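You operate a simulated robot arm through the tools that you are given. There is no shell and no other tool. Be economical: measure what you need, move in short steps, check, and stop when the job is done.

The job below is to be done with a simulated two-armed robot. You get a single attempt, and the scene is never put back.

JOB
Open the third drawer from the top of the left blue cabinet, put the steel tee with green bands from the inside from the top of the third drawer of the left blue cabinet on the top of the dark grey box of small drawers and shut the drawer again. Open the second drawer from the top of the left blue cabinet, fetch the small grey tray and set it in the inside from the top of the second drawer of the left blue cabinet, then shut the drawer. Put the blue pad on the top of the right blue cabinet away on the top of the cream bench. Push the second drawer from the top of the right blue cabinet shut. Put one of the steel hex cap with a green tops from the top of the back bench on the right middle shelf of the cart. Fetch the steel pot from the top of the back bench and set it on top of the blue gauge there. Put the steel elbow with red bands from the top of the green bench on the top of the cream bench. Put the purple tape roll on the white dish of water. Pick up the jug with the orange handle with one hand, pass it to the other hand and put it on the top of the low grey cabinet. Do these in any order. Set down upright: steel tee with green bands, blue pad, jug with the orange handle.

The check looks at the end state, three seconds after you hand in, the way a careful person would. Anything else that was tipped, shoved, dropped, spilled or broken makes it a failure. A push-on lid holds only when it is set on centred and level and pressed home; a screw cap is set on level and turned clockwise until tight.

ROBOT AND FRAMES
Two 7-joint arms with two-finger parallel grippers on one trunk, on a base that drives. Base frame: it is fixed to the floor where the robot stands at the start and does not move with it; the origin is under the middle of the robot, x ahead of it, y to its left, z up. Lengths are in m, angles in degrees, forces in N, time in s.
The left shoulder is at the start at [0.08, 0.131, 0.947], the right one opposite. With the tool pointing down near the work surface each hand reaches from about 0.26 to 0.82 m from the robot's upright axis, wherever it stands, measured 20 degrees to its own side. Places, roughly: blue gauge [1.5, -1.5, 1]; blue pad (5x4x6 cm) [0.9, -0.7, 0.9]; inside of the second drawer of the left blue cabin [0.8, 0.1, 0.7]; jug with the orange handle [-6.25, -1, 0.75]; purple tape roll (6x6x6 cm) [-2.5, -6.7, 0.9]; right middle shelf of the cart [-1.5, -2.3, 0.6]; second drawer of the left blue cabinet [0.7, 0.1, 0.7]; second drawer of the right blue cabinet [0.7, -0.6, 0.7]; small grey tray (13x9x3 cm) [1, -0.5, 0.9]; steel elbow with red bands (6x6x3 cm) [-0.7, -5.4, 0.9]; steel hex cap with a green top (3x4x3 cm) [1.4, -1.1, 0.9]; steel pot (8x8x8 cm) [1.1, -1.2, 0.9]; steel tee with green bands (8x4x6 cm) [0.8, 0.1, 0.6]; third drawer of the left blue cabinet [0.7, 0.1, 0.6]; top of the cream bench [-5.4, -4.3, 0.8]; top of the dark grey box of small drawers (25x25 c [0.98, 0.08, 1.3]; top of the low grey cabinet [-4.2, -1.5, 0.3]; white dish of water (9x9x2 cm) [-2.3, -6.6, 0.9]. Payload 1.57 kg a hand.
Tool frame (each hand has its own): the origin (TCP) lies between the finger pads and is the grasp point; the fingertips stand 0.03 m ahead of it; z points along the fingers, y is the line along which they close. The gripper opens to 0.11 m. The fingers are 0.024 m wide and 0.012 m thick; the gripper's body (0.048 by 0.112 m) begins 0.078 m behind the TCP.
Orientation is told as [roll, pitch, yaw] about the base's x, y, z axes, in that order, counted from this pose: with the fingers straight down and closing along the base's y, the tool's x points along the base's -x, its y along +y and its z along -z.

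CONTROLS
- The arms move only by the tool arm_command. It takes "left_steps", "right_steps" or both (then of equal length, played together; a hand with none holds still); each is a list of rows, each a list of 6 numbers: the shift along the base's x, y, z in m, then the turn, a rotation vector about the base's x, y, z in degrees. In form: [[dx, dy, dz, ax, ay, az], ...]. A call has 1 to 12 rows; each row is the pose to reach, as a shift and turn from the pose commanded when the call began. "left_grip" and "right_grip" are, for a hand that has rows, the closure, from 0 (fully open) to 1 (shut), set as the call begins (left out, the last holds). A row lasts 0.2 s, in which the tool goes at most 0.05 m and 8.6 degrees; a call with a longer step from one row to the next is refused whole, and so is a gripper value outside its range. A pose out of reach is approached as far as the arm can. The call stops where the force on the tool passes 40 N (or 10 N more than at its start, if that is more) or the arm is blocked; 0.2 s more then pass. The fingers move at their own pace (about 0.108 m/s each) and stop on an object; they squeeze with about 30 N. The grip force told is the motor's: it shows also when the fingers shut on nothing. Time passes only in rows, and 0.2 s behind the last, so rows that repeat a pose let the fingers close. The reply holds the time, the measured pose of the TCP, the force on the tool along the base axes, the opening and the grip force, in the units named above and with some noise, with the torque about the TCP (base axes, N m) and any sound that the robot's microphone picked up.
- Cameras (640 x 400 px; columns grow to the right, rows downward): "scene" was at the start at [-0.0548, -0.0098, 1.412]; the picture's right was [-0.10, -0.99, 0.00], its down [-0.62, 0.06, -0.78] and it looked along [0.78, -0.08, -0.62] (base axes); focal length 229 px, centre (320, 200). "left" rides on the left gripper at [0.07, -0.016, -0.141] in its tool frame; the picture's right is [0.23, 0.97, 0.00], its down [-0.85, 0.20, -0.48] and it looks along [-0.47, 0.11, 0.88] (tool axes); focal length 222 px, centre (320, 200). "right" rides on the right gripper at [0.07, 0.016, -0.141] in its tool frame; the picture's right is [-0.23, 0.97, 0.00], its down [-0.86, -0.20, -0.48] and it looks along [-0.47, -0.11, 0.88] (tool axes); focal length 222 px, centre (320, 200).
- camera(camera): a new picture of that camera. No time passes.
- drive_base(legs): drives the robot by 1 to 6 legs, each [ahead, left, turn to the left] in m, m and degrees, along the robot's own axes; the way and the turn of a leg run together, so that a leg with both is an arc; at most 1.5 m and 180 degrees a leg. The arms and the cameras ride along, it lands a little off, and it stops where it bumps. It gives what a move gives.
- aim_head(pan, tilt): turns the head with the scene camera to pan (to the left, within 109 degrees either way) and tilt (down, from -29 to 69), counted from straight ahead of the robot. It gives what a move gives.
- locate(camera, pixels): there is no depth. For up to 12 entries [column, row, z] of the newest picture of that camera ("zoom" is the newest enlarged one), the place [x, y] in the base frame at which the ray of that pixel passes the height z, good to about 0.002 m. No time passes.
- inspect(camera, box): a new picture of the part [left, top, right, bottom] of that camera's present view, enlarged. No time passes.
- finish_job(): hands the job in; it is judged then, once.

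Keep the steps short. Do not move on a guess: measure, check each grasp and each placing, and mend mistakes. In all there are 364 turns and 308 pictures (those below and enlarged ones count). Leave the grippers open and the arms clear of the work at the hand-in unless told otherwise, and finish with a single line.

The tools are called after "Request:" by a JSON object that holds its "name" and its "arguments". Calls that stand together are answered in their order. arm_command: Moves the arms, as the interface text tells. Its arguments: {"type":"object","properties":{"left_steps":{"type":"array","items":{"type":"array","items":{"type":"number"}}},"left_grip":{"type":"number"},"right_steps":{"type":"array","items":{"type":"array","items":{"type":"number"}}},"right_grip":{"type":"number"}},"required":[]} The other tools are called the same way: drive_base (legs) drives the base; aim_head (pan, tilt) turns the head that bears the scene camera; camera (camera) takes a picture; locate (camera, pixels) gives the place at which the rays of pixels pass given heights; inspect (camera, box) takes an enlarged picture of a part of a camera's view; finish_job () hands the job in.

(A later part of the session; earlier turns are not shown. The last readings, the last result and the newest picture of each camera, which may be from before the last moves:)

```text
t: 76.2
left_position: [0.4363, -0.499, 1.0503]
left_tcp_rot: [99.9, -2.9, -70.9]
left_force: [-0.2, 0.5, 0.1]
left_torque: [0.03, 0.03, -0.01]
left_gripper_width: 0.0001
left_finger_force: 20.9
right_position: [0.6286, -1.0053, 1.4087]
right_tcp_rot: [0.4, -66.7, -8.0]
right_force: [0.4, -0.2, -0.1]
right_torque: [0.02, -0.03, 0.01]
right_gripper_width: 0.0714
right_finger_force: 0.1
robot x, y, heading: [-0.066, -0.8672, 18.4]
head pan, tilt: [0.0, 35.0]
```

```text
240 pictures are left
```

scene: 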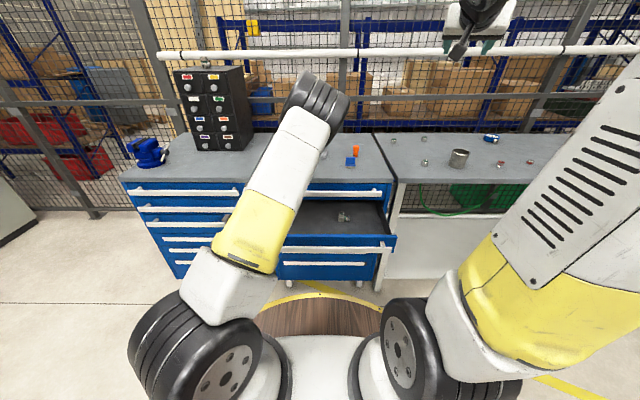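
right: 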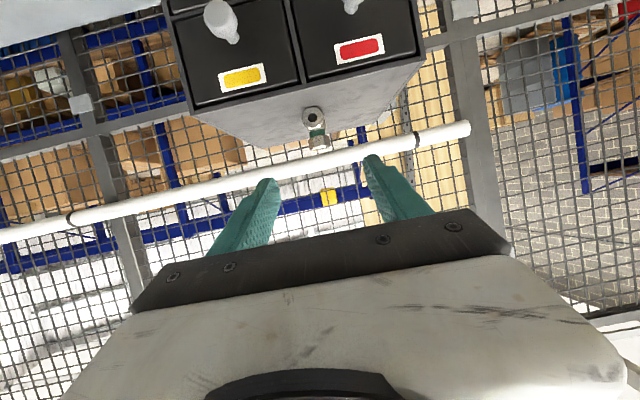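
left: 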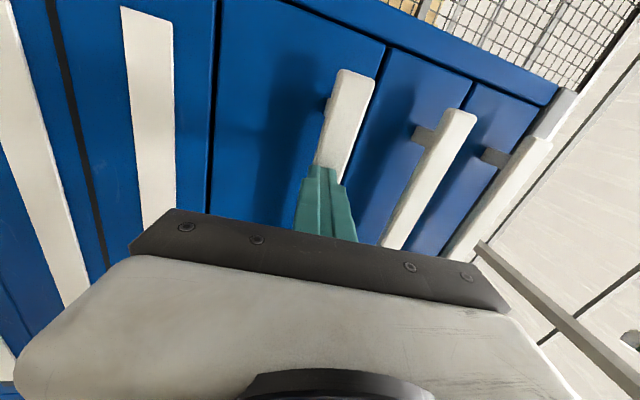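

Request:
{"name": "inspect", "arguments": {"camera": "scene", "box": [230, 120, 410, 280]}}

Request:
{"name": "camera", "arguments": {"camera": "left"}}

```text
2.50 times, centred on (320, 200) of scene
```

zoom: 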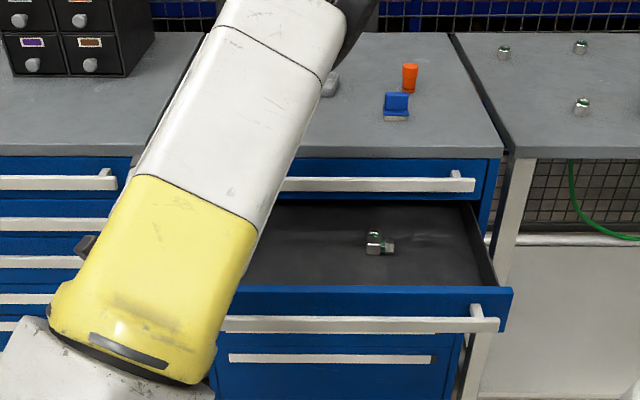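

```text
238 pictures are left
```

left: 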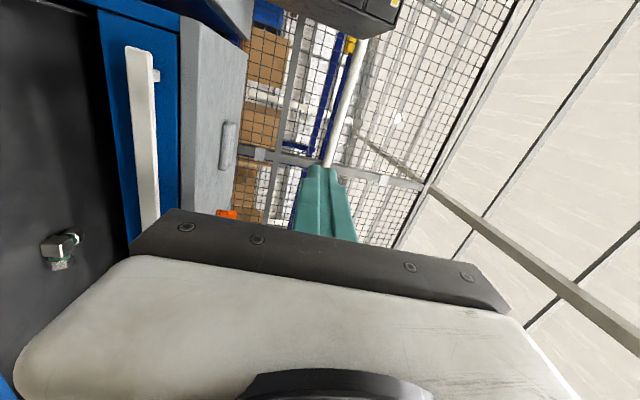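

Request:
{"name": "locate", "arguments": {"camera": "zoom", "pixels": [[499, 325, 0.737], [230, 325, 0.737], [475, 185, 0.83], [501, 150, 0.905], [396, 115, 0.92], [409, 90, 0.92]]}}

```text
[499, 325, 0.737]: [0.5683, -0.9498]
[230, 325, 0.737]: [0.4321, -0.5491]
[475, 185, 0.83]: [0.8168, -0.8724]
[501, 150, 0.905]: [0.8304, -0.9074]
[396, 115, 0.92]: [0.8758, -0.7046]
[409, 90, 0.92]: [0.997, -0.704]
```

The open drawer's bar is 0.57 m ahead, centre near my midline. I back 0.12 and lower the left fist in front of it.

Request:
{"name": "drive_base", "arguments": {"legs": [[-0.12, 0, 0]]}}

Request:
{"name": "arm_command", "arguments": {"left_steps": [[-0.005, -0.01, -0.04, 0, 0, 0], [-0.01, -0.02, -0.08, 0, 0, 0], [-0.012, -0.03, -0.12, 0, 0, 0], [-0.014, -0.04, -0.165, 0, 0, 0], [-0.016, -0.047, -0.21, 0, 0, 0], [-0.016, -0.047, -0.255, 0, 0, 0], [-0.016, -0.047, -0.29, 0, 0, 0], [-0.016, -0.047, -0.315, 0, 0, 0]]}}

Request:
{"name": "camera", "arguments": {"camera": "left"}}

Request:
{"name": "camera", "arguments": {"camera": "scene"}}

```text
t: 77.5
left_position: [0.3238, -0.5385, 1.0497]
left_tcp_rot: [99.9, -2.9, -71.0]
left_force: [0.2, 0.5, -0.6]
left_torque: [-0.01, 0.04, 0.0]
left_gripper_width: 0.0
left_finger_force: 21.1
right_position: [0.5143, -1.0433, 1.4082]
right_tcp_rot: [0.4, -66.5, -8.0]
right_force: [0.2, 0.1, 0.0]
right_torque: [0.01, -0.02, 0.02]
right_gripper_width: 0.0716
right_finger_force: 0.1
robot x, y, heading: [-0.18, -0.9029, 18.6]
head pan, tilt: [0.0, 35.0]
```

```text
t: 79.3
left_position: [0.3063, -0.585, 0.7351]
left_tcp_rot: [100.0, -2.9, -70.9]
left_force: [0.4, 0.2, 0.5]
left_torque: [-0.01, -0.01, -0.01]
left_gripper_width: 0.0
left_finger_force: 21.3
right_position: [0.5143, -1.0443, 1.4091]
right_tcp_rot: [0.4, -66.6, -8.1]
right_force: [0.1, -0.5, 0.1]
right_torque: [-0.01, 0.0, 0.0]
right_gripper_width: 0.0717
right_finger_force: 0.0
robot x, y, heading: [-0.1809, -0.9053, 18.7]
head pan, tilt: [0.0, 35.0]
```

```text
237 pictures are left
```

left: 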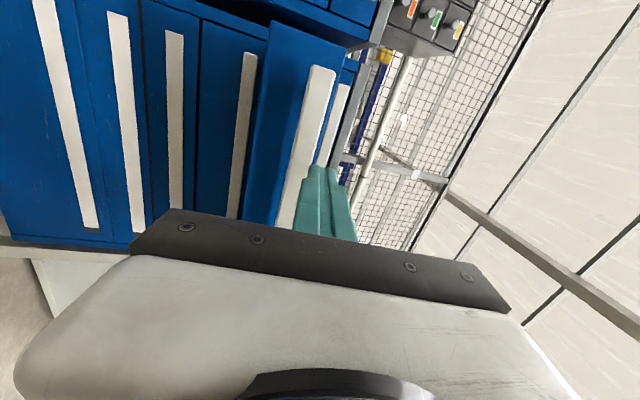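

```text
236 pictures are left
```

scene: 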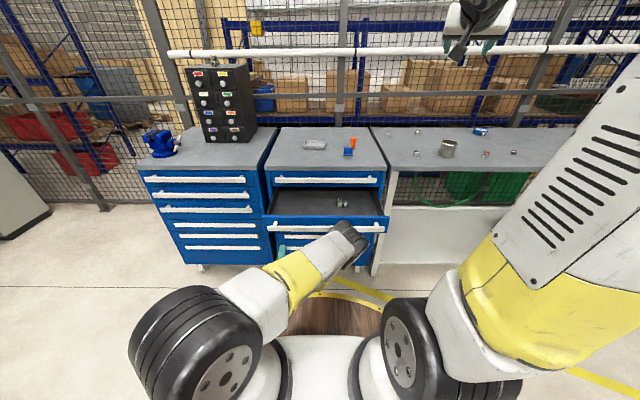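

The tips aim slightly above the bar; I drop 1.5 cm and push 0.26.

Request:
{"name": "arm_command", "arguments": {"left_steps": [[0, 0, -0.016, 0, 0, 0], [0.03, 0.01, -0.016, 0, 0, 0], [0.066, 0.022, -0.016, 0, 0, 0], [0.1, 0.034, -0.016, 0, 0, 0], [0.138, 0.046, -0.016, 0, 0, 0], [0.175, 0.059, -0.016, 0, 0, 0], [0.21, 0.071, -0.016, 0, 0, 0], [0.245, 0.083, -0.016, 0, 0, 0], [0.265, 0.09, -0.016, 0, 0, 0]]}}

Request:
{"name": "camera", "arguments": {"camera": "left"}}

Request:
{"name": "camera", "arguments": {"camera": "scene"}}

```text
t: 81.3
left_position: [0.5728, -0.4967, 0.7221]
left_tcp_rot: [99.8, -2.9, -71.0]
left_force: [-0.9, -0.9, 0.3]
left_torque: [0.01, -0.01, -0.02]
left_gripper_width: 0.0001
left_finger_force: 21.5
right_position: [0.5149, -1.0447, 1.4074]
right_tcp_rot: [0.3, -66.7, -8.0]
right_force: [-0.5, 0.3, 0.6]
right_torque: [0.04, 0.0, -0.04]
right_gripper_width: 0.0714
right_finger_force: 0.1
robot x, y, heading: [-0.1784, -0.9023, 18.6]
head pan, tilt: [0.0, 35.0]
```

```text
235 pictures are left
```

left: 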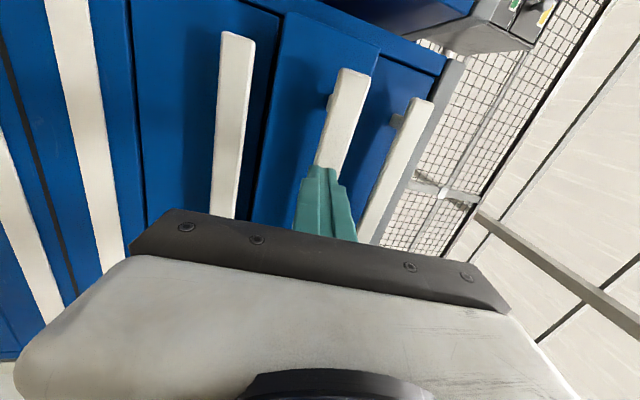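

```text
234 pictures are left
```

scene: 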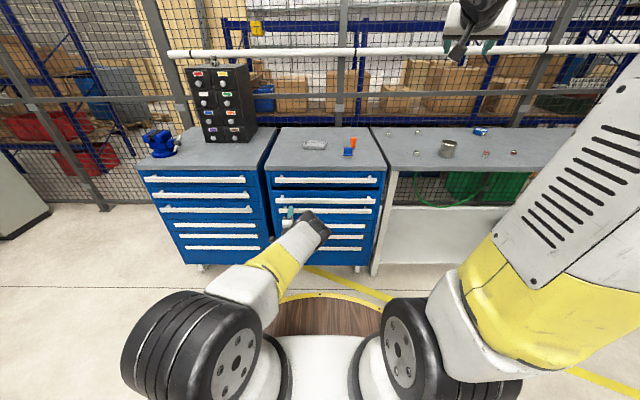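

Almost shut; I drive 0.06 ahead and finish with the arm until it stops.

Request:
{"name": "drive_base", "arguments": {"legs": [[0.05, 0, 0]]}}

Request:
{"name": "arm_command", "arguments": {"left_steps": [[0.019, 0.006, 0, 0, 0, 0], [0.038, 0.012, 0, 0, 0, 0], [0.057, 0.018, 0, 0, 0, 0], [0.076, 0.025, 0, 0, 0, 0]]}}

Request:
{"name": "camera", "arguments": {"camera": "left"}}

Request:
{"name": "camera", "arguments": {"camera": "scene"}}

```text
t: 82.2
left_position: [0.621, -0.4803, 0.7201]
left_tcp_rot: [100.0, -3.0, -70.9]
left_force: [0.0, -0.2, 0.5]
left_torque: [0.0, -0.01, -0.01]
left_gripper_width: 0.0
left_finger_force: 21.3
right_position: [0.5613, -1.0273, 1.4086]
right_tcp_rot: [0.4, -66.7, -7.9]
right_force: [-0.8, -0.1, -0.1]
right_torque: [-0.02, 0.03, -0.02]
right_gripper_width: 0.0716
right_finger_force: 0.1
robot x, y, heading: [-0.1335, -0.8864, 18.7]
head pan, tilt: [0.0, 35.0]
```

```text
t: 82.7
left_position: [0.64, -0.4737, 0.7188]
left_tcp_rot: [100.1, -3.0, -70.8]
left_force: [-5.3, -0.8, -0.6]
left_torque: [-0.04, -0.01, 0.01]
left_gripper_width: 0.0
left_finger_force: 21.4
right_position: [0.5619, -1.0262, 1.4086]
right_tcp_rot: [0.4, -66.6, -7.9]
right_force: [-0.4, -0.1, 0.3]
right_torque: [0.03, 0.0, 0.01]
right_gripper_width: 0.0712
right_finger_force: 0.1
robot x, y, heading: [-0.1315, -0.8868, 18.6]
head pan, tilt: [0.0, 35.0]
stopped in row 2 (left hand): the force on the tool passed its limit at 90 N (the readings are from after the stop); the commanded pose is now the measured one
```

```text
233 pictures are left
```

left: 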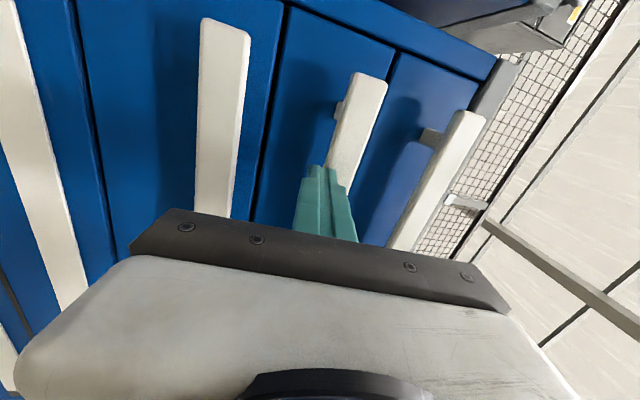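

```text
232 pictures are left
```

scene: 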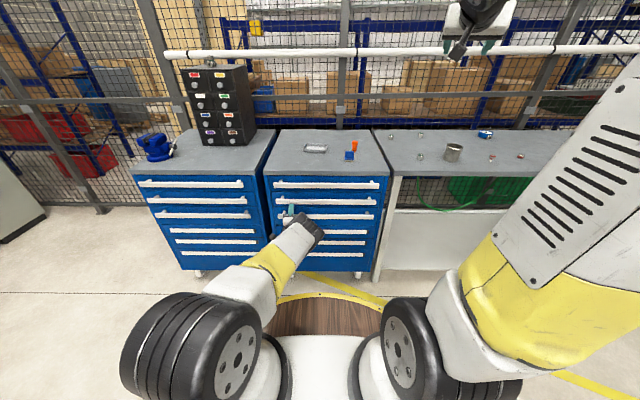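

The right drawer is shut. Now the tray: I locate it and its neighbours.

Request:
{"name": "inspect", "arguments": {"camera": "scene", "box": [270, 120, 390, 190]}}

```text
5.33 times, centred on (330, 155) of scene
```

zoom: 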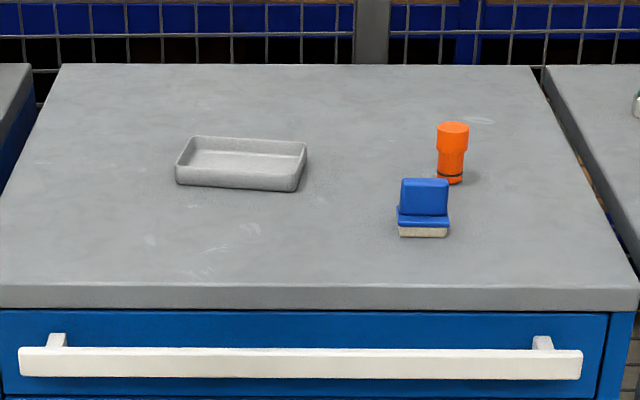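

Request:
{"name": "locate", "arguments": {"camera": "zoom", "pixels": [[178, 183, 0.905], [296, 190, 0.905], [195, 138, 0.935], [307, 145, 0.935], [178, 168, 0.935], [300, 172, 0.935], [424, 236, 0.905], [424, 180, 0.965], [451, 180, 0.905], [320, 310, 0.88], [20, 360, 0.835], [582, 365, 0.835]]}}

```text
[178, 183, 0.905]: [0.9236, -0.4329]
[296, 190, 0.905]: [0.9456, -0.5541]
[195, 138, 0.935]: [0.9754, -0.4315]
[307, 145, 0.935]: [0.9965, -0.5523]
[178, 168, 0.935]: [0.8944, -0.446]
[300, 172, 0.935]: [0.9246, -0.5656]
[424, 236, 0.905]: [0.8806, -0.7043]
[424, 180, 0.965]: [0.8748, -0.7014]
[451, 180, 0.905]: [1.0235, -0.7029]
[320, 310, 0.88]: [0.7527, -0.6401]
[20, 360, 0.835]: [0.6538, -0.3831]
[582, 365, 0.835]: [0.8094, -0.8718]
```

Tray: centre (0.948,-0.499), short axis heading about 12°. First I retract the left fist up and back while turning the right tool to point down (pitch +66°).

Request:
{"name": "arm_command", "arguments": {"left_steps": [[-0.038, -0.013, 0, 0, 0, 0], [-0.076, -0.026, 0.01, 0, 0, 0], [-0.11, -0.037, 0.03, 0, 0, 0], [-0.135, -0.045, 0.06, 0, 0, 0], [-0.155, -0.052, 0.1, 0, 0, 0], [-0.17, -0.057, 0.14, 0, 0, 0], [-0.185, -0.062, 0.18, 0, 0, 0], [-0.2, -0.067, 0.22, 0, 0, 0], [-0.215, -0.072, 0.26, 0, 0, 0], [-0.23, -0.077, 0.3, 0, 0, 0], [-0.24, -0.08, 0.34, 0, 0, 0]], "right_steps": [[0, 0, -0.01, 0.84, 6.0, 0], [0, 0, -0.02, 1.69, 12.0, 0], [0, 0, -0.03, 2.53, 18.0, 0], [0, 0, -0.04, 3.37, 24.0, 0], [0, 0, -0.05, 4.22, 30.0, 0], [0, 0, -0.07, 5.06, 36.0, 0], [0, 0, -0.09, 5.9, 42.0, 0], [0, 0, -0.11, 6.75, 48.0, 0], [0, 0, -0.13, 7.59, 54.0, 0], [0, 0, -0.15, 8.43, 60.0, 0], [0, 0, -0.17, 9.27, 66.0, 0]], "right_grip": 0}}

Request:
{"name": "drive_base", "arguments": {"legs": [[0, 0.2, 0], [0.36, 0, 0]]}}

Request:
{"name": "camera", "arguments": {"camera": "scene"}}

```text
t: 85.1
left_position: [0.4009, -0.5545, 1.0574]
left_tcp_rot: [100.1, -3.0, -70.9]
left_force: [0.9, 0.2, -0.1]
left_torque: [0.04, 0.02, -0.04]
left_gripper_width: 0.0001
left_finger_force: 21.1
right_position: [0.5609, -1.026, 1.2383]
right_tcp_rot: [0.6, 0.3, -7.9]
right_force: [-0.7, 0.3, 0.5]
right_torque: [0.0, -0.03, 0.0]
right_gripper_width: 0.1103
right_finger_force: 0.0
robot x, y, heading: [-0.1345, -0.8868, 18.8]
head pan, tilt: [0.0, 35.0]
```

```text
t: 88.7
left_position: [0.6885, -0.2474, 1.0587]
left_tcp_rot: [100.2, -3.0, -71.1]
left_force: [-0.5, 0.2, 0.5]
left_torque: [-0.01, -0.02, 0.01]
left_gripper_width: 0.0001
left_finger_force: 21.4
right_position: [0.8475, -0.7199, 1.2382]
right_tcp_rot: [0.6, 0.1, -8.1]
right_force: [0.1, 0.9, -0.5]
right_torque: [0.0, -0.03, 0.0]
right_gripper_width: 0.1101
right_finger_force: 0.1
robot x, y, heading: [0.157, -0.5823, 18.4]
head pan, tilt: [0.0, 35.0]
```

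```text
230 pictures are left
```

scene: 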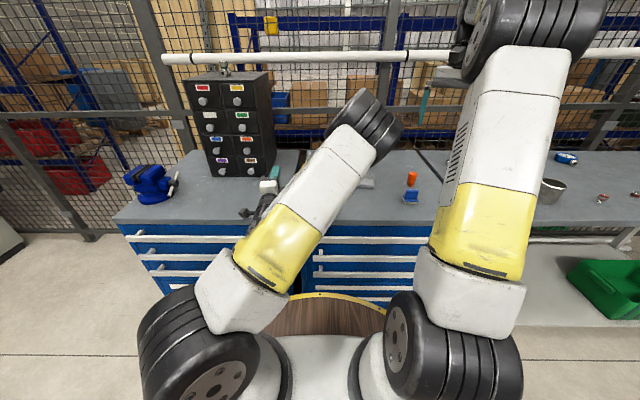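

Tray is now within reach. I bring the right hand above it, turning yaw to -78°.

Request:
{"name": "arm_command", "arguments": {"right_steps": [[0.011, 0.025, -0.015, 0, 0, -7.8], [0.022, 0.049, -0.03, 0, 0, -15.6], [0.033, 0.074, -0.045, 0, 0, -23.4], [0.045, 0.098, -0.06, 0, 0, -31.2], [0.056, 0.123, -0.075, 0, 0, -39], [0.067, 0.147, -0.09, 0, 0, -46.8], [0.078, 0.172, -0.105, 0, 0, -54.6], [0.089, 0.196, -0.12, 0, 0, -62.4], [0.1, 0.221, -0.14, 0, 0, -70]]}}

Request:
{"name": "camera", "arguments": {"camera": "right"}}

```text
t: 90.7
left_position: [0.691, -0.2499, 1.063]
left_tcp_rot: [100.6, -3.5, -71.3]
left_force: [0.0, -0.6, 0.8]
left_torque: [-0.01, 0.09, -0.01]
left_gripper_width: 0.0001
left_finger_force: 21.3
right_position: [0.9484, -0.4978, 1.0978]
right_tcp_rot: [0.4, 0.0, -78.2]
right_force: [-1.0, -0.8, 0.8]
right_torque: [0.02, -0.08, -0.01]
right_gripper_width: 0.1099
right_finger_force: 0.0
robot x, y, heading: [0.1534, -0.5787, 18.5]
head pan, tilt: [0.0, 35.0]
```

```text
229 pictures are left
```

right: 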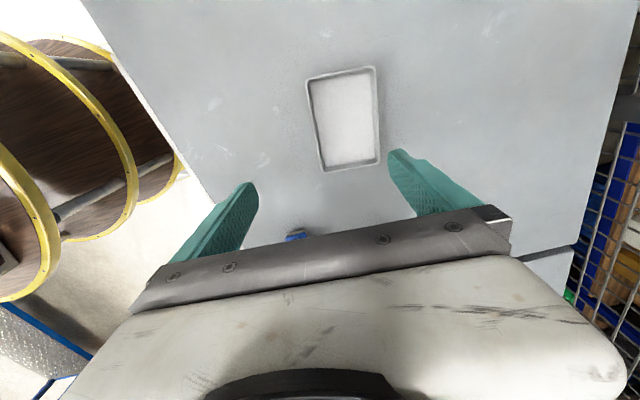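

Request:
{"name": "locate", "arguments": {"camera": "right", "pixels": [[307, 80, 0.935], [375, 66, 0.935], [380, 160, 0.935], [322, 172, 0.935]]}}

```text
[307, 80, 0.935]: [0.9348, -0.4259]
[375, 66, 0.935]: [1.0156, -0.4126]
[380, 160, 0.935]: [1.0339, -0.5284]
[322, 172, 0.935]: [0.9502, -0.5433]
```

The tray's rim fits z≈0.915, so its centre is (0.986,-0.481), heading 8.5°. I drive 0.045 ahead, which brings the hand nearly over it.

Request:
{"name": "drive_base", "arguments": {"legs": [[0.045, 0, 0]]}}

Request:
{"name": "arm_command", "arguments": {"right_steps": [[0, 0, -0.04, 0, 0, -3.5], [0, 0, -0.08, 0, 0, -3.5]]}}

Request:
{"name": "camera", "arguments": {"camera": "right"}}

```text
t: 91.6
left_position: [0.7331, -0.2334, 1.0607]
left_tcp_rot: [100.4, -3.3, -71.1]
left_force: [0.5, 0.7, 0.4]
left_torque: [0.02, 0.02, -0.04]
left_gripper_width: 0.0
left_finger_force: 21.6
right_position: [0.9928, -0.4842, 1.0962]
right_tcp_rot: [0.4, 0.0, -78.1]
right_force: [0.1, -1.2, 0.9]
right_torque: [0.02, 0.02, 0.03]
right_gripper_width: 0.1101
right_finger_force: 0.2
robot x, y, heading: [0.1977, -0.5651, 18.6]
head pan, tilt: [0.0, 35.0]
```

```text
t: 92.2
left_position: [0.7336, -0.2339, 1.0705]
left_tcp_rot: [101.3, -4.4, -71.0]
left_force: [0.2, -0.3, 0.8]
left_torque: [0.01, 0.04, 0.03]
left_gripper_width: 0.0
left_finger_force: 21.5
right_position: [0.9924, -0.497, 1.0071]
right_tcp_rot: [-0.5, -0.4, -82.5]
right_force: [-0.1, -0.3, 0.4]
right_torque: [-0.02, 0.02, 0.01]
right_gripper_width: 0.1099
right_finger_force: 0.1
robot x, y, heading: [0.196, -0.5608, 18.7]
head pan, tilt: [0.0, 35.0]
```

```text
228 pictures are left
```

right: 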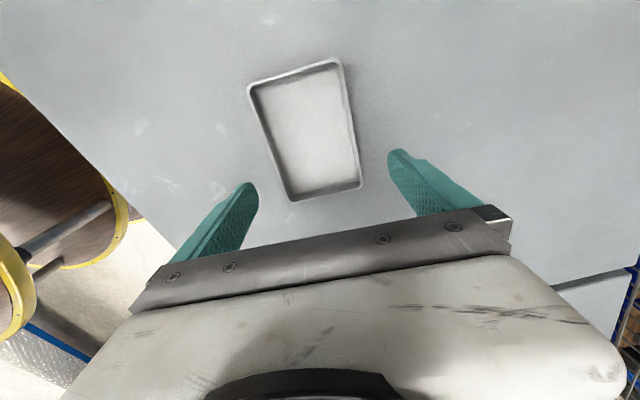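

The arms brush each other; I shift the left hand 0.12 m left, then measure the tray again.

Request:
{"name": "arm_command", "arguments": {"left_steps": [[-0.013, 0.038, 0, 0, 0, 0], [-0.026, 0.076, 0, 0, 0, 0], [-0.045, 0.114, 0, 0, 0, 0]]}}

Request:
{"name": "camera", "arguments": {"camera": "right"}}

Request:
{"name": "locate", "arguments": {"camera": "right", "pixels": [[249, 85, 0.915], [341, 60, 0.915], [362, 187, 0.915], [292, 203, 0.915]]}}

```text
t: 92.8
left_position: [0.7451, -0.2573, 1.0835]
left_tcp_rot: [103.0, -3.9, -83.2]
left_force: [0.0, 0.2, 0.4]
left_torque: [-0.04, 0.02, -0.01]
left_gripper_width: 0.0002
left_finger_force: 21.6
right_position: [0.9935, -0.4998, 1.0001]
right_tcp_rot: [-1.1, -0.5, -82.7]
right_force: [0.2, 0.5, -0.3]
right_torque: [0.01, 0.03, 0.0]
right_gripper_width: 0.11
right_finger_force: 0.1
robot x, y, heading: [0.1981, -0.5626, 18.4]
head pan, tilt: [0.0, 35.0]
stopped in row 3 (left hand): the arm was blocked; the commanded pose is now the measured one
```

```text
227 pictures are left
```

right: 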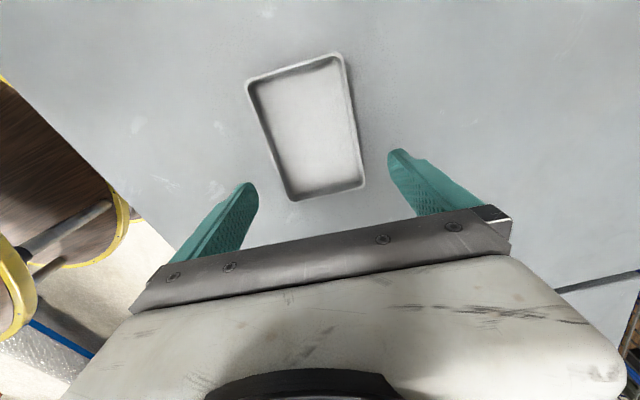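

```text
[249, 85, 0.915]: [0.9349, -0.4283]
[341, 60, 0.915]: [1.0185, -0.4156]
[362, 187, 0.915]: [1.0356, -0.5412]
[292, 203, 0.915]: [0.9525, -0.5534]
```

Request:
{"name": "camera", "arguments": {"camera": "scene"}}

Request:
{"name": "locate", "arguments": {"camera": "right", "pixels": [[247, 83, 0.912], [341, 54, 0.912], [365, 186, 0.912], [292, 203, 0.912]]}}

```text
226 pictures are left
```

scene: 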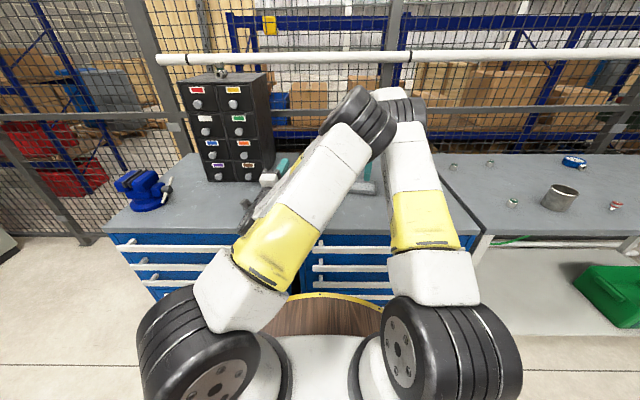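

```text
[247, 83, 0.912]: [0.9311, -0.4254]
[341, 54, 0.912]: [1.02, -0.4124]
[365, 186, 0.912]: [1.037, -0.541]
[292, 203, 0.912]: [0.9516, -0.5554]
```

The elbows crowd each other. I raise the right hand and turn the base 20° left so the tray lies further to the right arm's side.

Request:
{"name": "arm_command", "arguments": {"right_steps": [[0, 0, 0.04, 0, 0, 0], [0, 0, 0.08, 0, 0, 0]]}}

Request:
{"name": "drive_base", "arguments": {"legs": [[0, 0, 20]]}}

Request:
{"name": "camera", "arguments": {"camera": "scene"}}

```text
t: 93.5
left_position: [0.7449, -0.2558, 1.0844]
left_tcp_rot: [103.1, -4.0, -82.9]
left_force: [-1.1, 0.8, -0.2]
left_torque: [0.0, 0.04, -0.01]
left_gripper_width: 0.0
left_finger_force: 21.8
right_position: [0.9961, -0.4956, 1.0829]
right_tcp_rot: [-1.0, -0.5, -82.5]
right_force: [0.2, 0.4, -0.3]
right_torque: [0.01, -0.03, -0.01]
right_gripper_width: 0.1101
right_finger_force: 0.1
robot x, y, heading: [0.1905, -0.5681, 18.3]
head pan, tilt: [0.0, 35.0]
```

```text
t: 94.9
left_position: [0.6102, -0.0917, 1.0821]
left_tcp_rot: [103.1, -4.0, -63.6]
left_force: [-0.4, 0.1, 0.2]
left_torque: [-0.02, 0.02, -0.02]
left_gripper_width: 0.0
left_finger_force: 21.0
right_position: [0.9266, -0.2352, 1.0813]
right_tcp_rot: [-1.0, -0.5, -63.1]
right_force: [-0.3, -0.4, 0.7]
right_torque: [0.01, -0.01, 0.01]
right_gripper_width: 0.11
right_finger_force: 0.0
robot x, y, heading: [0.1993, -0.5661, 37.8]
head pan, tilt: [0.0, 35.0]
```

```text
225 pictures are left
```

scene: 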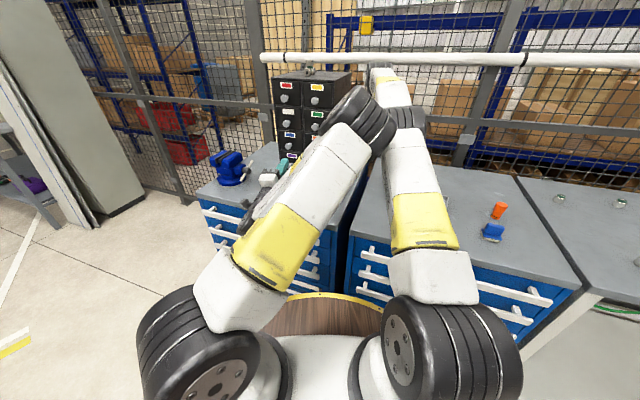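

Request:
{"name": "arm_command", "arguments": {"right_steps": [[0.01, -0.041, 0, 0, 0, -3.2], [0.02, -0.083, 0, 0, 0, -6.4], [0.03, -0.124, 0, 0, 0, -9.6], [0.04, -0.165, 0, 0, 0, -12.8], [0.05, -0.207, 0, 0, 0, -16], [0.059, -0.248, 0, 0, 0, -19], [0.059, -0.248, -0.04, 0, 0, -19], [0.059, -0.248, -0.08, 0, 0, -19]]}}

Request:
{"name": "camera", "arguments": {"camera": "right"}}

```text
t: 96.7
left_position: [0.6101, -0.0924, 1.0838]
left_tcp_rot: [103.1, -3.9, -63.6]
left_force: [-0.4, 0.1, 0.0]
left_torque: [-0.01, 0.01, 0.0]
left_gripper_width: 0.0002
left_finger_force: 20.9
right_position: [0.985, -0.4875, 1.003]
right_tcp_rot: [-1.0, -0.5, -82.1]
right_force: [-0.3, -0.8, 0.7]
right_torque: [0.0, -0.01, -0.01]
right_gripper_width: 0.1099
right_finger_force: 0.1
robot x, y, heading: [0.1969, -0.5634, 38.0]
head pan, tilt: [0.0, 35.0]
```

```text
224 pictures are left
```

right: 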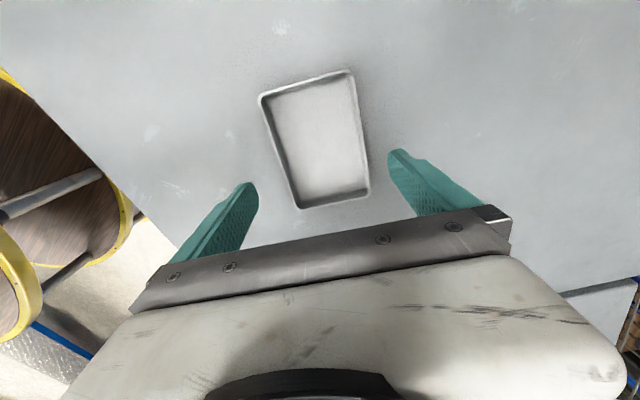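

Request:
{"name": "locate", "arguments": {"camera": "right", "pixels": [[260, 98, 0.912], [352, 71, 0.912], [369, 193, 0.912], [299, 209, 0.912], [260, 98, 0.93], [352, 71, 0.93], [369, 193, 0.93], [299, 209, 0.93]]}}

```text
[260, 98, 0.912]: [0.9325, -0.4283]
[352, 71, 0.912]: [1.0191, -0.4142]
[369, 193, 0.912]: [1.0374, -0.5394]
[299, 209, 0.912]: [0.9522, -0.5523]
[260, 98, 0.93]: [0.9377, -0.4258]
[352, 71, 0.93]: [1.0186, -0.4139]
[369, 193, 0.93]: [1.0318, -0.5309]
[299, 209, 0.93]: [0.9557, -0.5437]
```

Aligned within millimetres. I lower over the tray in small steps until the tips touch or reach 0.92.

Request:
{"name": "arm_command", "arguments": {"right_steps": [[0.001, 0.005, -0.03, 1, 0.5, 0], [0.001, 0.005, -0.05, 1, 0.5, 0], [0.001, 0.005, -0.06, 1, 0.5, 0], [0.001, 0.005, -0.067, 1, 0.5, 0], [0.001, 0.005, -0.073, 1, 0.5, 0], [0.001, 0.005, -0.079, 1, 0.5, 0], [0.001, 0.005, -0.085, 1, 0.5, 0]]}}

Request:
{"name": "camera", "arguments": {"camera": "right"}}

```text
t: 98.2
left_position: [0.6087, -0.0914, 1.0831]
left_tcp_rot: [103.1, -4.1, -63.6]
left_force: [0.1, 0.5, 0.6]
left_torque: [-0.01, 0.03, -0.01]
left_gripper_width: 0.0002
left_finger_force: 21.1
right_position: [0.9883, -0.4777, 0.931]
right_tcp_rot: [-0.5, 0.7, -82.0]
right_force: [-7.9, -1.5, 9.7]
right_torque: [-0.05, -0.36, -0.14]
right_gripper_width: 0.1029
right_finger_force: 0.0
robot x, y, heading: [0.2, -0.5673, 38.0]
head pan, tilt: [0.0, 35.0]
stopped in row 7 (right hand): the force on the tool passed its limit at 47 N (the readings are from after the stop); the commanded pose is now the measured one
```

```text
223 pictures are left
```

right: 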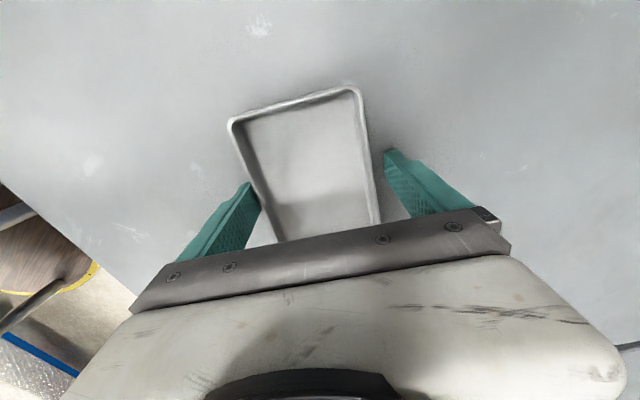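

Request:
{"name": "arm_command", "arguments": {"right_steps": [[0, 0, 0.006, 0, 0, 0]]}}

Request:
{"name": "inspect", "arguments": {"camera": "right", "box": [200, 80, 440, 240]}}

```text
t: 98.6
left_position: [0.6097, -0.0916, 1.0844]
left_tcp_rot: [103.1, -3.9, -63.5]
left_force: [0.3, -0.1, 0.8]
left_torque: [-0.01, 0.01, 0.01]
left_gripper_width: 0.0
left_finger_force: 21.3
right_position: [0.99, -0.4786, 0.9347]
right_tcp_rot: [-0.5, 0.7, -82.0]
right_force: [0.7, 0.1, -0.3]
right_torque: [-0.02, 0.03, -0.01]
right_gripper_width: 0.1099
right_finger_force: 0.1
robot x, y, heading: [0.1948, -0.5638, 38.0]
head pan, tilt: [0.0, 35.0]
```

```text
2.50 times, centred on (320, 160) of right
```

zoom: 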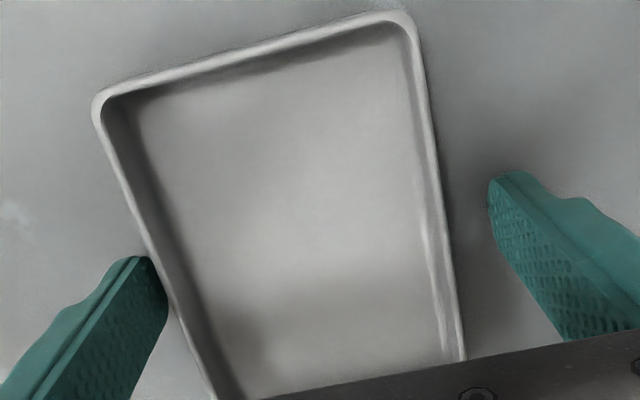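

The near finger rides the tray's rim. I raise 3 cm, shift 8 mm back, and lower again.

Request:
{"name": "arm_command", "arguments": {"right_steps": [[0, 0, 0.03, 0, 0, 0], [-0.008, -0.001, 0.03, 0, 0, 0], [-0.008, -0.001, 0.015, 0, 0, 0], [-0.008, -0.001, 0.005, 0, 0, 0], [-0.008, -0.001, -0.001, 0, 0, 0]]}}

Request:
{"name": "inspect", "arguments": {"camera": "right", "box": [200, 80, 440, 240]}}

```text
t: 99.8
left_position: [0.6108, -0.091, 1.0833]
left_tcp_rot: [103.1, -4.0, -63.5]
left_force: [-0.6, -0.9, 0.1]
left_torque: [-0.02, -0.04, 0.01]
left_gripper_width: 0.0001
left_finger_force: 21.2
right_position: [0.9824, -0.4784, 0.934]
right_tcp_rot: [-0.7, 0.7, -82.0]
right_force: [-0.7, 0.4, 0.1]
right_torque: [0.0, 0.03, -0.02]
right_gripper_width: 0.1102
right_finger_force: 0.0
robot x, y, heading: [0.199, -0.5688, 38.2]
head pan, tilt: [0.0, 35.0]
```

```text
2.50 times, centred on (320, 160) of right
```

zoom: 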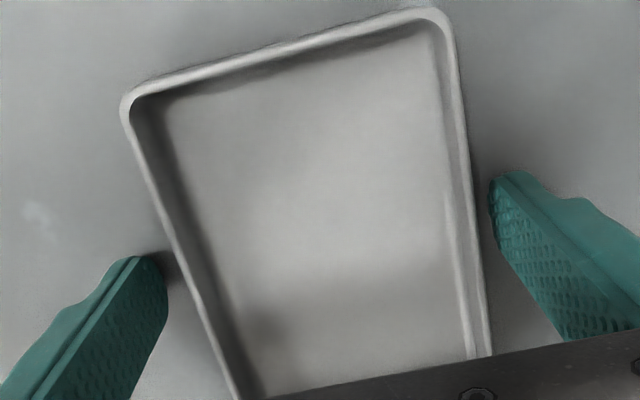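

Centred. I close on the tray.

Request:
{"name": "arm_command", "arguments": {"right_steps": [[0, 0, -0.002, 0, 0, 0], [0, 0, -0.002, 0, 0, 0], [0, 0, -0.002, 0, 0, 0], [0, 0, 0.03, 0, 0, 0], [0, 0, 0.07, 0, 0, 0]], "right_grip": 1}}

Request:
{"name": "camera", "arguments": {"camera": "right"}}

```text
t: 101.0
left_position: [0.6111, -0.0915, 1.0826]
left_tcp_rot: [103.1, -4.0, -63.6]
left_force: [-0.1, 0.3, 0.1]
left_torque: [0.0, -0.03, 0.01]
left_gripper_width: 0.0
left_finger_force: 21.1
right_position: [0.9833, -0.4799, 1.0041]
right_tcp_rot: [-0.7, 0.8, -82.0]
right_force: [0.1, 0.8, -0.2]
right_torque: [0.01, 0.03, 0.0]
right_gripper_width: 0.0896
right_finger_force: 30.4
robot x, y, heading: [0.1971, -0.5651, 37.9]
head pan, tilt: [0.0, 35.0]
```

```text
220 pictures are left
```

right: 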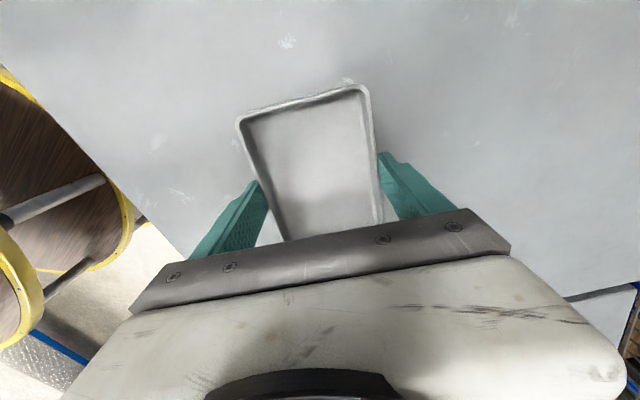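

Tray held (90 mm). I raise it and drive back to the drawer-pulling spot in front of the left cabinet.

Request:
{"name": "arm_command", "arguments": {"right_steps": [[0, 0, 0.045, 0, 0, 0], [0, 0, 0.09, 0, 0, 0], [0, 0, 0.13, 0, 0, 0]]}}

Request:
{"name": "drive_base", "arguments": {"legs": [[-0.3, 0, 0], [0.126, 0.536, 0], [0, 0, -20.5]]}}

Request:
{"name": "camera", "arguments": {"camera": "scene"}}

Request:
{"name": "camera", "arguments": {"camera": "right"}}

```text
t: 101.8
left_position: [0.6118, -0.0905, 1.0844]
left_tcp_rot: [103.1, -4.1, -63.5]
left_force: [0.7, 0.4, 0.9]
left_torque: [0.0, -0.01, 0.05]
left_gripper_width: 0.0001
left_finger_force: 20.9
right_position: [0.9825, -0.4829, 1.1324]
right_tcp_rot: [-0.7, 0.7, -82.1]
right_force: [-0.5, 0.7, -0.9]
right_torque: [0.02, 0.03, 0.02]
right_gripper_width: 0.0894
right_finger_force: 30.0
robot x, y, heading: [0.1973, -0.5659, 37.9]
head pan, tilt: [0.0, 35.0]
```

```text
t: 107.8
left_position: [0.2828, 0.052, 1.0842]
left_tcp_rot: [103.2, -4.0, -84.5]
left_force: [-0.3, 0.2, -0.8]
left_torque: [0.01, 0.03, -0.02]
left_gripper_width: 0.0001
left_finger_force: 21.6
right_position: [0.4885, -0.4467, 1.1322]
right_tcp_rot: [-0.6, 0.7, -103.0]
right_force: [0.6, 0.5, -0.1]
right_torque: [0.0, -0.01, 0.03]
right_gripper_width: 0.0893
right_finger_force: 29.7
robot x, y, heading: [-0.2733, -0.2384, 17.0]
head pan, tilt: [0.0, 35.0]
```

```text
219 pictures are left
```

scene: 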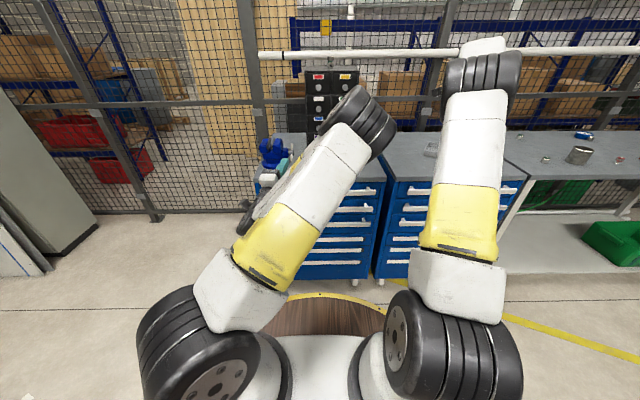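

```text
218 pictures are left
```

right: 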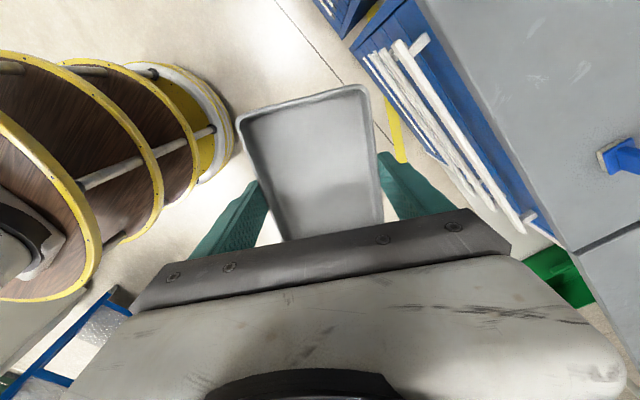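

I straighten the left tool and lower it in front of drawer 2's bar (z≈0.737), opening the fingers.

Request:
{"name": "arm_command", "arguments": {"left_steps": [[0.003, -0.008, -0.03, 0, 4.5, 4], [0.006, -0.016, -0.07, 0, 9, 8], [0.01, -0.024, -0.115, 0, 13.5, 12], [0.014, -0.032, -0.16, 0, 13.5, 12], [0.016, -0.04, -0.2, 0, 13.5, 12], [0.018, -0.048, -0.245, 0, 13.5, 12], [0.019, -0.055, -0.29, 0, 13.5, 12], [0.02, -0.06, -0.33, 0, 13.5, 12], [0.02, -0.062, -0.347, 0, 13.5, 12]], "left_grip": 0.2}}

Request:
{"name": "camera", "arguments": {"camera": "left"}}

```text
t: 109.8
left_position: [0.3011, -0.009, 0.7384]
left_tcp_rot: [89.8, -1.1, -72.0]
left_force: [-0.8, -0.1, 0.0]
left_torque: [0.0, 0.04, 0.0]
left_gripper_width: 0.088
left_finger_force: 0.0
right_position: [0.4879, -0.4472, 1.1312]
right_tcp_rot: [-0.6, 0.8, -103.1]
right_force: [0.7, -0.2, -0.5]
right_torque: [0.02, -0.01, 0.0]
right_gripper_width: 0.0894
right_finger_force: 29.3
robot x, y, heading: [-0.2699, -0.2401, 17.0]
head pan, tilt: [0.0, 35.0]
```

```text
217 pictures are left
```

left: 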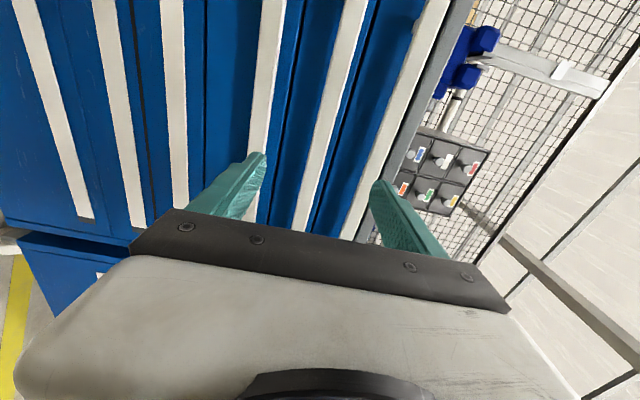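

Bar 2 is dead centre between the fingers. I advance 0.215.

Request:
{"name": "arm_command", "arguments": {"left_steps": [[0.04, 0.0125, 0, 0, 0, 0], [0.08, 0.025, 0, 0, 0, 0], [0.12, 0.0375, 0, 0, 0, 0], [0.16, 0.05, 0, 0, 0, 0], [0.185, 0.058, 0, 0, 0, 0], [0.205, 0.064, 0, 0, 0, 0]]}}

Request:
{"name": "camera", "arguments": {"camera": "left"}}

```text
t: 111.2
left_position: [0.5078, 0.0539, 0.7399]
left_tcp_rot: [89.9, -1.2, -71.9]
left_force: [0.3, 0.4, 0.3]
left_torque: [0.0, -0.01, 0.01]
left_gripper_width: 0.0881
left_finger_force: 0.0
right_position: [0.4883, -0.4466, 1.1303]
right_tcp_rot: [-0.6, 0.7, -103.1]
right_force: [0.6, -0.4, -0.7]
right_torque: [0.04, -0.03, 0.0]
right_gripper_width: 0.0894
right_finger_force: 29.8
robot x, y, heading: [-0.2751, -0.2408, 17.2]
head pan, tilt: [0.0, 35.0]
```

```text
216 pictures are left
```

left: 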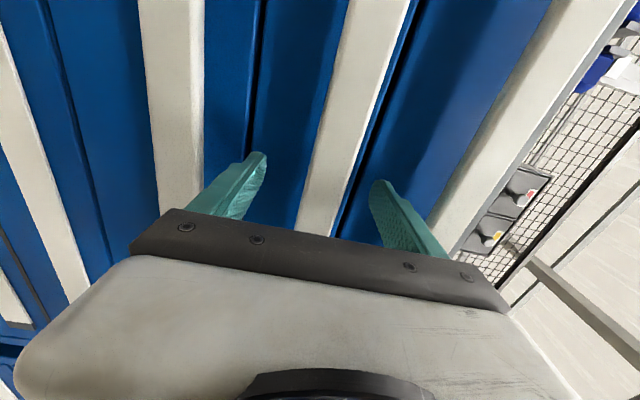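

Bar 2 is between the fingers. I grip it.

Request:
{"name": "arm_command", "arguments": {"left_steps": [[0, 0, 0, 0, 0, 0], [0, 0, 0, 0, 0, 0], [0, 0, 0, 0, 0, 0]], "left_grip": 1}}

```text
t: 112.0
left_position: [0.5083, 0.0535, 0.7414]
left_tcp_rot: [90.1, -1.1, -72.1]
left_force: [1.1, 1.7, 11.0]
left_torque: [0.82, 0.18, 0.33]
left_gripper_width: 0.0285
left_finger_force: 38.7
right_position: [0.4875, -0.4465, 1.132]
right_tcp_rot: [-0.7, 0.6, -103.1]
right_force: [-0.4, -0.8, -0.9]
right_torque: [0.0, 0.01, -0.03]
right_gripper_width: 0.0895
right_finger_force: 30.0
robot x, y, heading: [-0.2743, -0.2398, 16.6]
head pan, tilt: [0.0, 35.0]
```

Gripped. I pull 0.23 m straight out.

Request:
{"name": "arm_command", "arguments": {"left_steps": [[-0.01, -0.003, 0.002, 0, 0, 0], [-0.035, -0.011, 0.003, 0, 0, 0], [-0.063, -0.02, 0.003, 0, 0, 0], [-0.092, -0.029, 0.003, 0, 0, 0], [-0.12, -0.038, 0.003, 0, 0, 0], [-0.149, -0.047, 0.003, 0, 0, 0], [-0.178, -0.056, 0.003, 0, 0, 0], [-0.2, -0.063, 0.003, 0, 0, 0], [-0.22, -0.069, 0.003, 0, 0, 0]]}}

Request:
{"name": "camera", "arguments": {"camera": "scene"}}

```text
t: 114.1
left_position: [0.2865, -0.0169, 0.7408]
left_tcp_rot: [90.3, -1.1, -72.4]
left_force: [3.9, -0.4, 1.0]
left_torque: [1.3, 0.4, 0.08]
left_gripper_width: 0.0283
left_finger_force: 38.5
right_position: [0.489, -0.448, 1.1312]
right_tcp_rot: [-0.7, 0.7, -103.1]
right_force: [-0.2, 0.5, -1.3]
right_torque: [0.0, 0.01, -0.02]
right_gripper_width: 0.0893
right_finger_force: 29.6
robot x, y, heading: [-0.2744, -0.2405, 16.9]
head pan, tilt: [0.0, 35.0]
stopped in row 9 (left hand): the force on the tool passed its limit at 43 N (the readings are from after the stop); the commanded pose is now the measured one
```

```text
215 pictures are left
```

scene: 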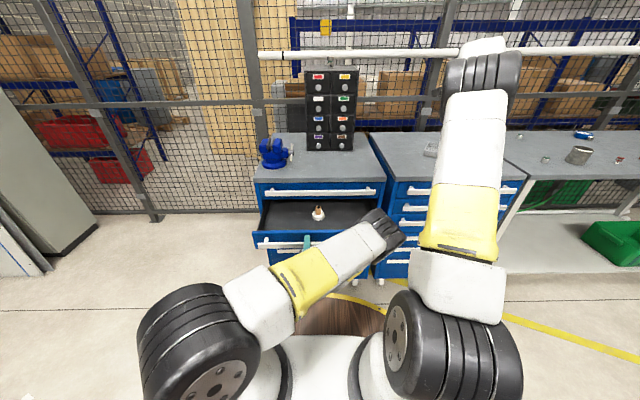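

Drawer 2 is open; something stands inside at (318,213). I enlarge.

Request:
{"name": "inspect", "arguments": {"camera": "scene", "box": [240, 180, 400, 260]}}

```text
4.00 times, centred on (320, 220) of scene
```

zoom: 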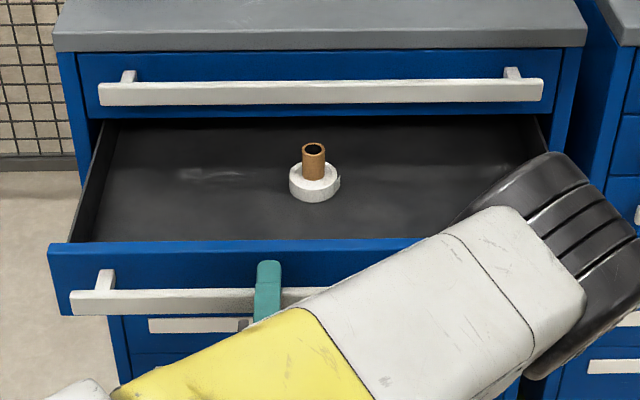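

A tape core stands in the drawer's middle; I'll use the right half. I release the bar and back off 0.08, then move the left hand left and down.

Request:
{"name": "arm_command", "arguments": {"left_steps": [[0, 0, 0, 0, 0, 0], [0, 0, 0, 0, 0, 0]], "left_grip": 0}}

Request:
{"name": "drive_base", "arguments": {"legs": [[-0.08, 0, 0]]}}

Request:
{"name": "arm_command", "arguments": {"left_steps": [[-0.013, 0.04, -0.01, 0, 0, 0], [-0.026, 0.08, -0.02, 0, 0, 0], [-0.039, 0.12, -0.03, 0, 0, 0], [-0.052, 0.16, -0.05, 0, 0, 0], [-0.065, 0.2, -0.07, 0, 0, 0], [-0.078, 0.24, -0.09, 0, 0, 0], [-0.091, 0.28, -0.12, 0, 0, 0], [-0.1, 0.3, -0.15, 0, 0, 0], [-0.1, 0.3, -0.18, 0, 0, 0]]}}

Request:
{"name": "camera", "arguments": {"camera": "scene"}}

```text
t: 114.7
left_position: [0.2854, -0.017, 0.7417]
left_tcp_rot: [90.2, -1.3, -72.2]
left_force: [0.1, -0.3, 0.1]
left_torque: [0.02, 0.03, -0.01]
left_gripper_width: 0.1101
left_finger_force: 0.2
right_position: [0.4885, -0.4468, 1.1323]
right_tcp_rot: [-0.7, 0.7, -103.2]
right_force: [0.0, 0.7, -0.1]
right_torque: [-0.01, -0.01, 0.0]
right_gripper_width: 0.0896
right_finger_force: 29.9
robot x, y, heading: [-0.2743, -0.2413, 16.9]
head pan, tilt: [0.0, 35.0]
```

```text
t: 115.7
left_position: [0.2116, -0.041, 0.7409]
left_tcp_rot: [90.2, -1.2, -72.3]
left_force: [0.1, -0.6, -0.9]
left_torque: [-0.02, 0.0, 0.0]
left_gripper_width: 0.11
left_finger_force: 0.0
right_position: [0.4128, -0.4714, 1.133]
right_tcp_rot: [-0.6, 0.6, -103.2]
right_force: [-0.8, -0.6, -0.6]
right_torque: [0.01, -0.03, -0.01]
right_gripper_width: 0.0895
right_finger_force: 29.8
robot x, y, heading: [-0.3491, -0.2665, 16.7]
head pan, tilt: [0.0, 35.0]
```

```text
refused: row 7 steps farther than a row can; nothing moved
```

```text
213 pictures are left
```

scene: 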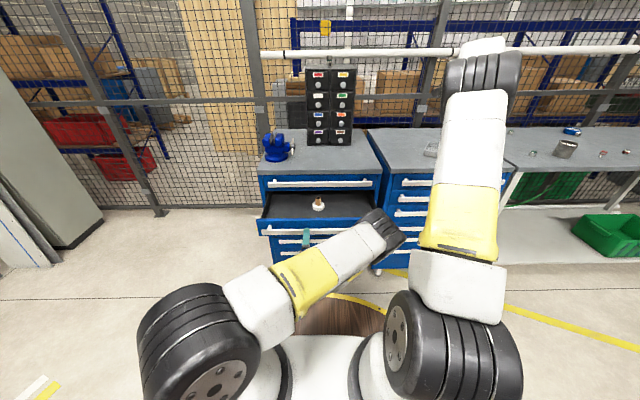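

Request:
{"name": "arm_command", "arguments": {"left_steps": [[-0.013, 0.04, -0.01, 0, 0, 0], [-0.026, 0.08, -0.02, 0, 0, 0], [-0.039, 0.12, -0.03, 0, 0, 0], [-0.052, 0.16, -0.045, 0, 0, 0], [-0.065, 0.2, -0.06, 0, 0, 0], [-0.078, 0.24, -0.075, 0, 0, 0], [-0.09, 0.275, -0.1, 0, 0, 0], [-0.1, 0.3, -0.13, 0, 0, 0], [-0.1, 0.3, -0.17, 0, 0, 0]]}}

Request:
{"name": "drive_base", "arguments": {"legs": [[0.08, 0, 0]]}}

Request:
{"name": "inspect", "arguments": {"camera": "scene", "box": [240, 160, 400, 260]}}

```text
t: 117.7
left_position: [0.1102, 0.2614, 0.5692]
left_tcp_rot: [90.2, -1.1, -72.4]
left_force: [-0.2, 1.1, -0.2]
left_torque: [-0.02, -0.04, 0.01]
left_gripper_width: 0.1097
left_finger_force: 0.0
right_position: [0.414, -0.4711, 1.1307]
right_tcp_rot: [-0.7, 0.7, -103.2]
right_force: [0.4, -0.4, -0.8]
right_torque: [0.04, 0.03, -0.02]
right_gripper_width: 0.0894
right_finger_force: 29.6
robot x, y, heading: [-0.3501, -0.2646, 16.9]
head pan, tilt: [0.0, 35.0]
```

```text
t: 118.8
left_position: [0.1842, 0.285, 0.5687]
left_tcp_rot: [90.2, -1.3, -72.4]
left_force: [-0.1, -0.8, 0.0]
left_torque: [0.03, -0.04, 0.0]
left_gripper_width: 0.11
left_finger_force: 0.1
right_position: [0.4905, -0.4468, 1.1296]
right_tcp_rot: [-0.7, 0.8, -103.1]
right_force: [-0.4, -0.4, -0.1]
right_torque: [-0.01, 0.01, -0.01]
right_gripper_width: 0.0895
right_finger_force: 30.0
robot x, y, heading: [-0.2757, -0.2391, 17.0]
head pan, tilt: [0.0, 35.0]
```

```text
4.00 times, centred on (320, 210) of scene
```

zoom: 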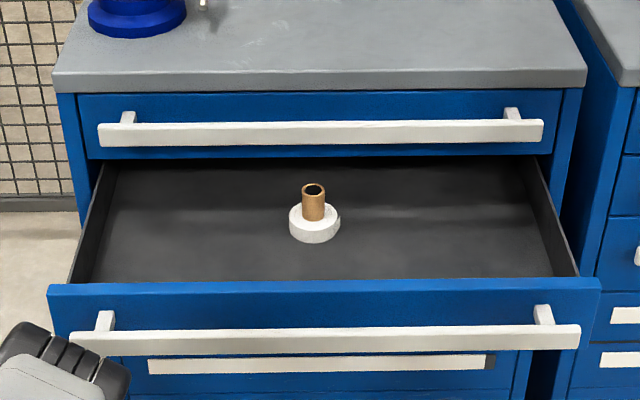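

Request:
{"name": "locate", "arguments": {"camera": "zoom", "pixels": [[315, 235, 0.665], [341, 225, 0.665], [440, 230, 0.665], [535, 230, 0.665], [400, 280, 0.765], [400, 158, 0.765], [400, 131, 0.835], [400, 341, 0.739], [520, 180, 0.665]]}}

```text
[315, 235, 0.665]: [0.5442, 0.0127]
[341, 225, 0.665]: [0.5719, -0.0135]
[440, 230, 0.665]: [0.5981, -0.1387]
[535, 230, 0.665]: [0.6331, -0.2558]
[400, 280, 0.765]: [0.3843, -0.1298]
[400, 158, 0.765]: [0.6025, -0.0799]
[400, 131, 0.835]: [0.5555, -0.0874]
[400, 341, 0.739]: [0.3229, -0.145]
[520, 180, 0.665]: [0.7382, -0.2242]
```

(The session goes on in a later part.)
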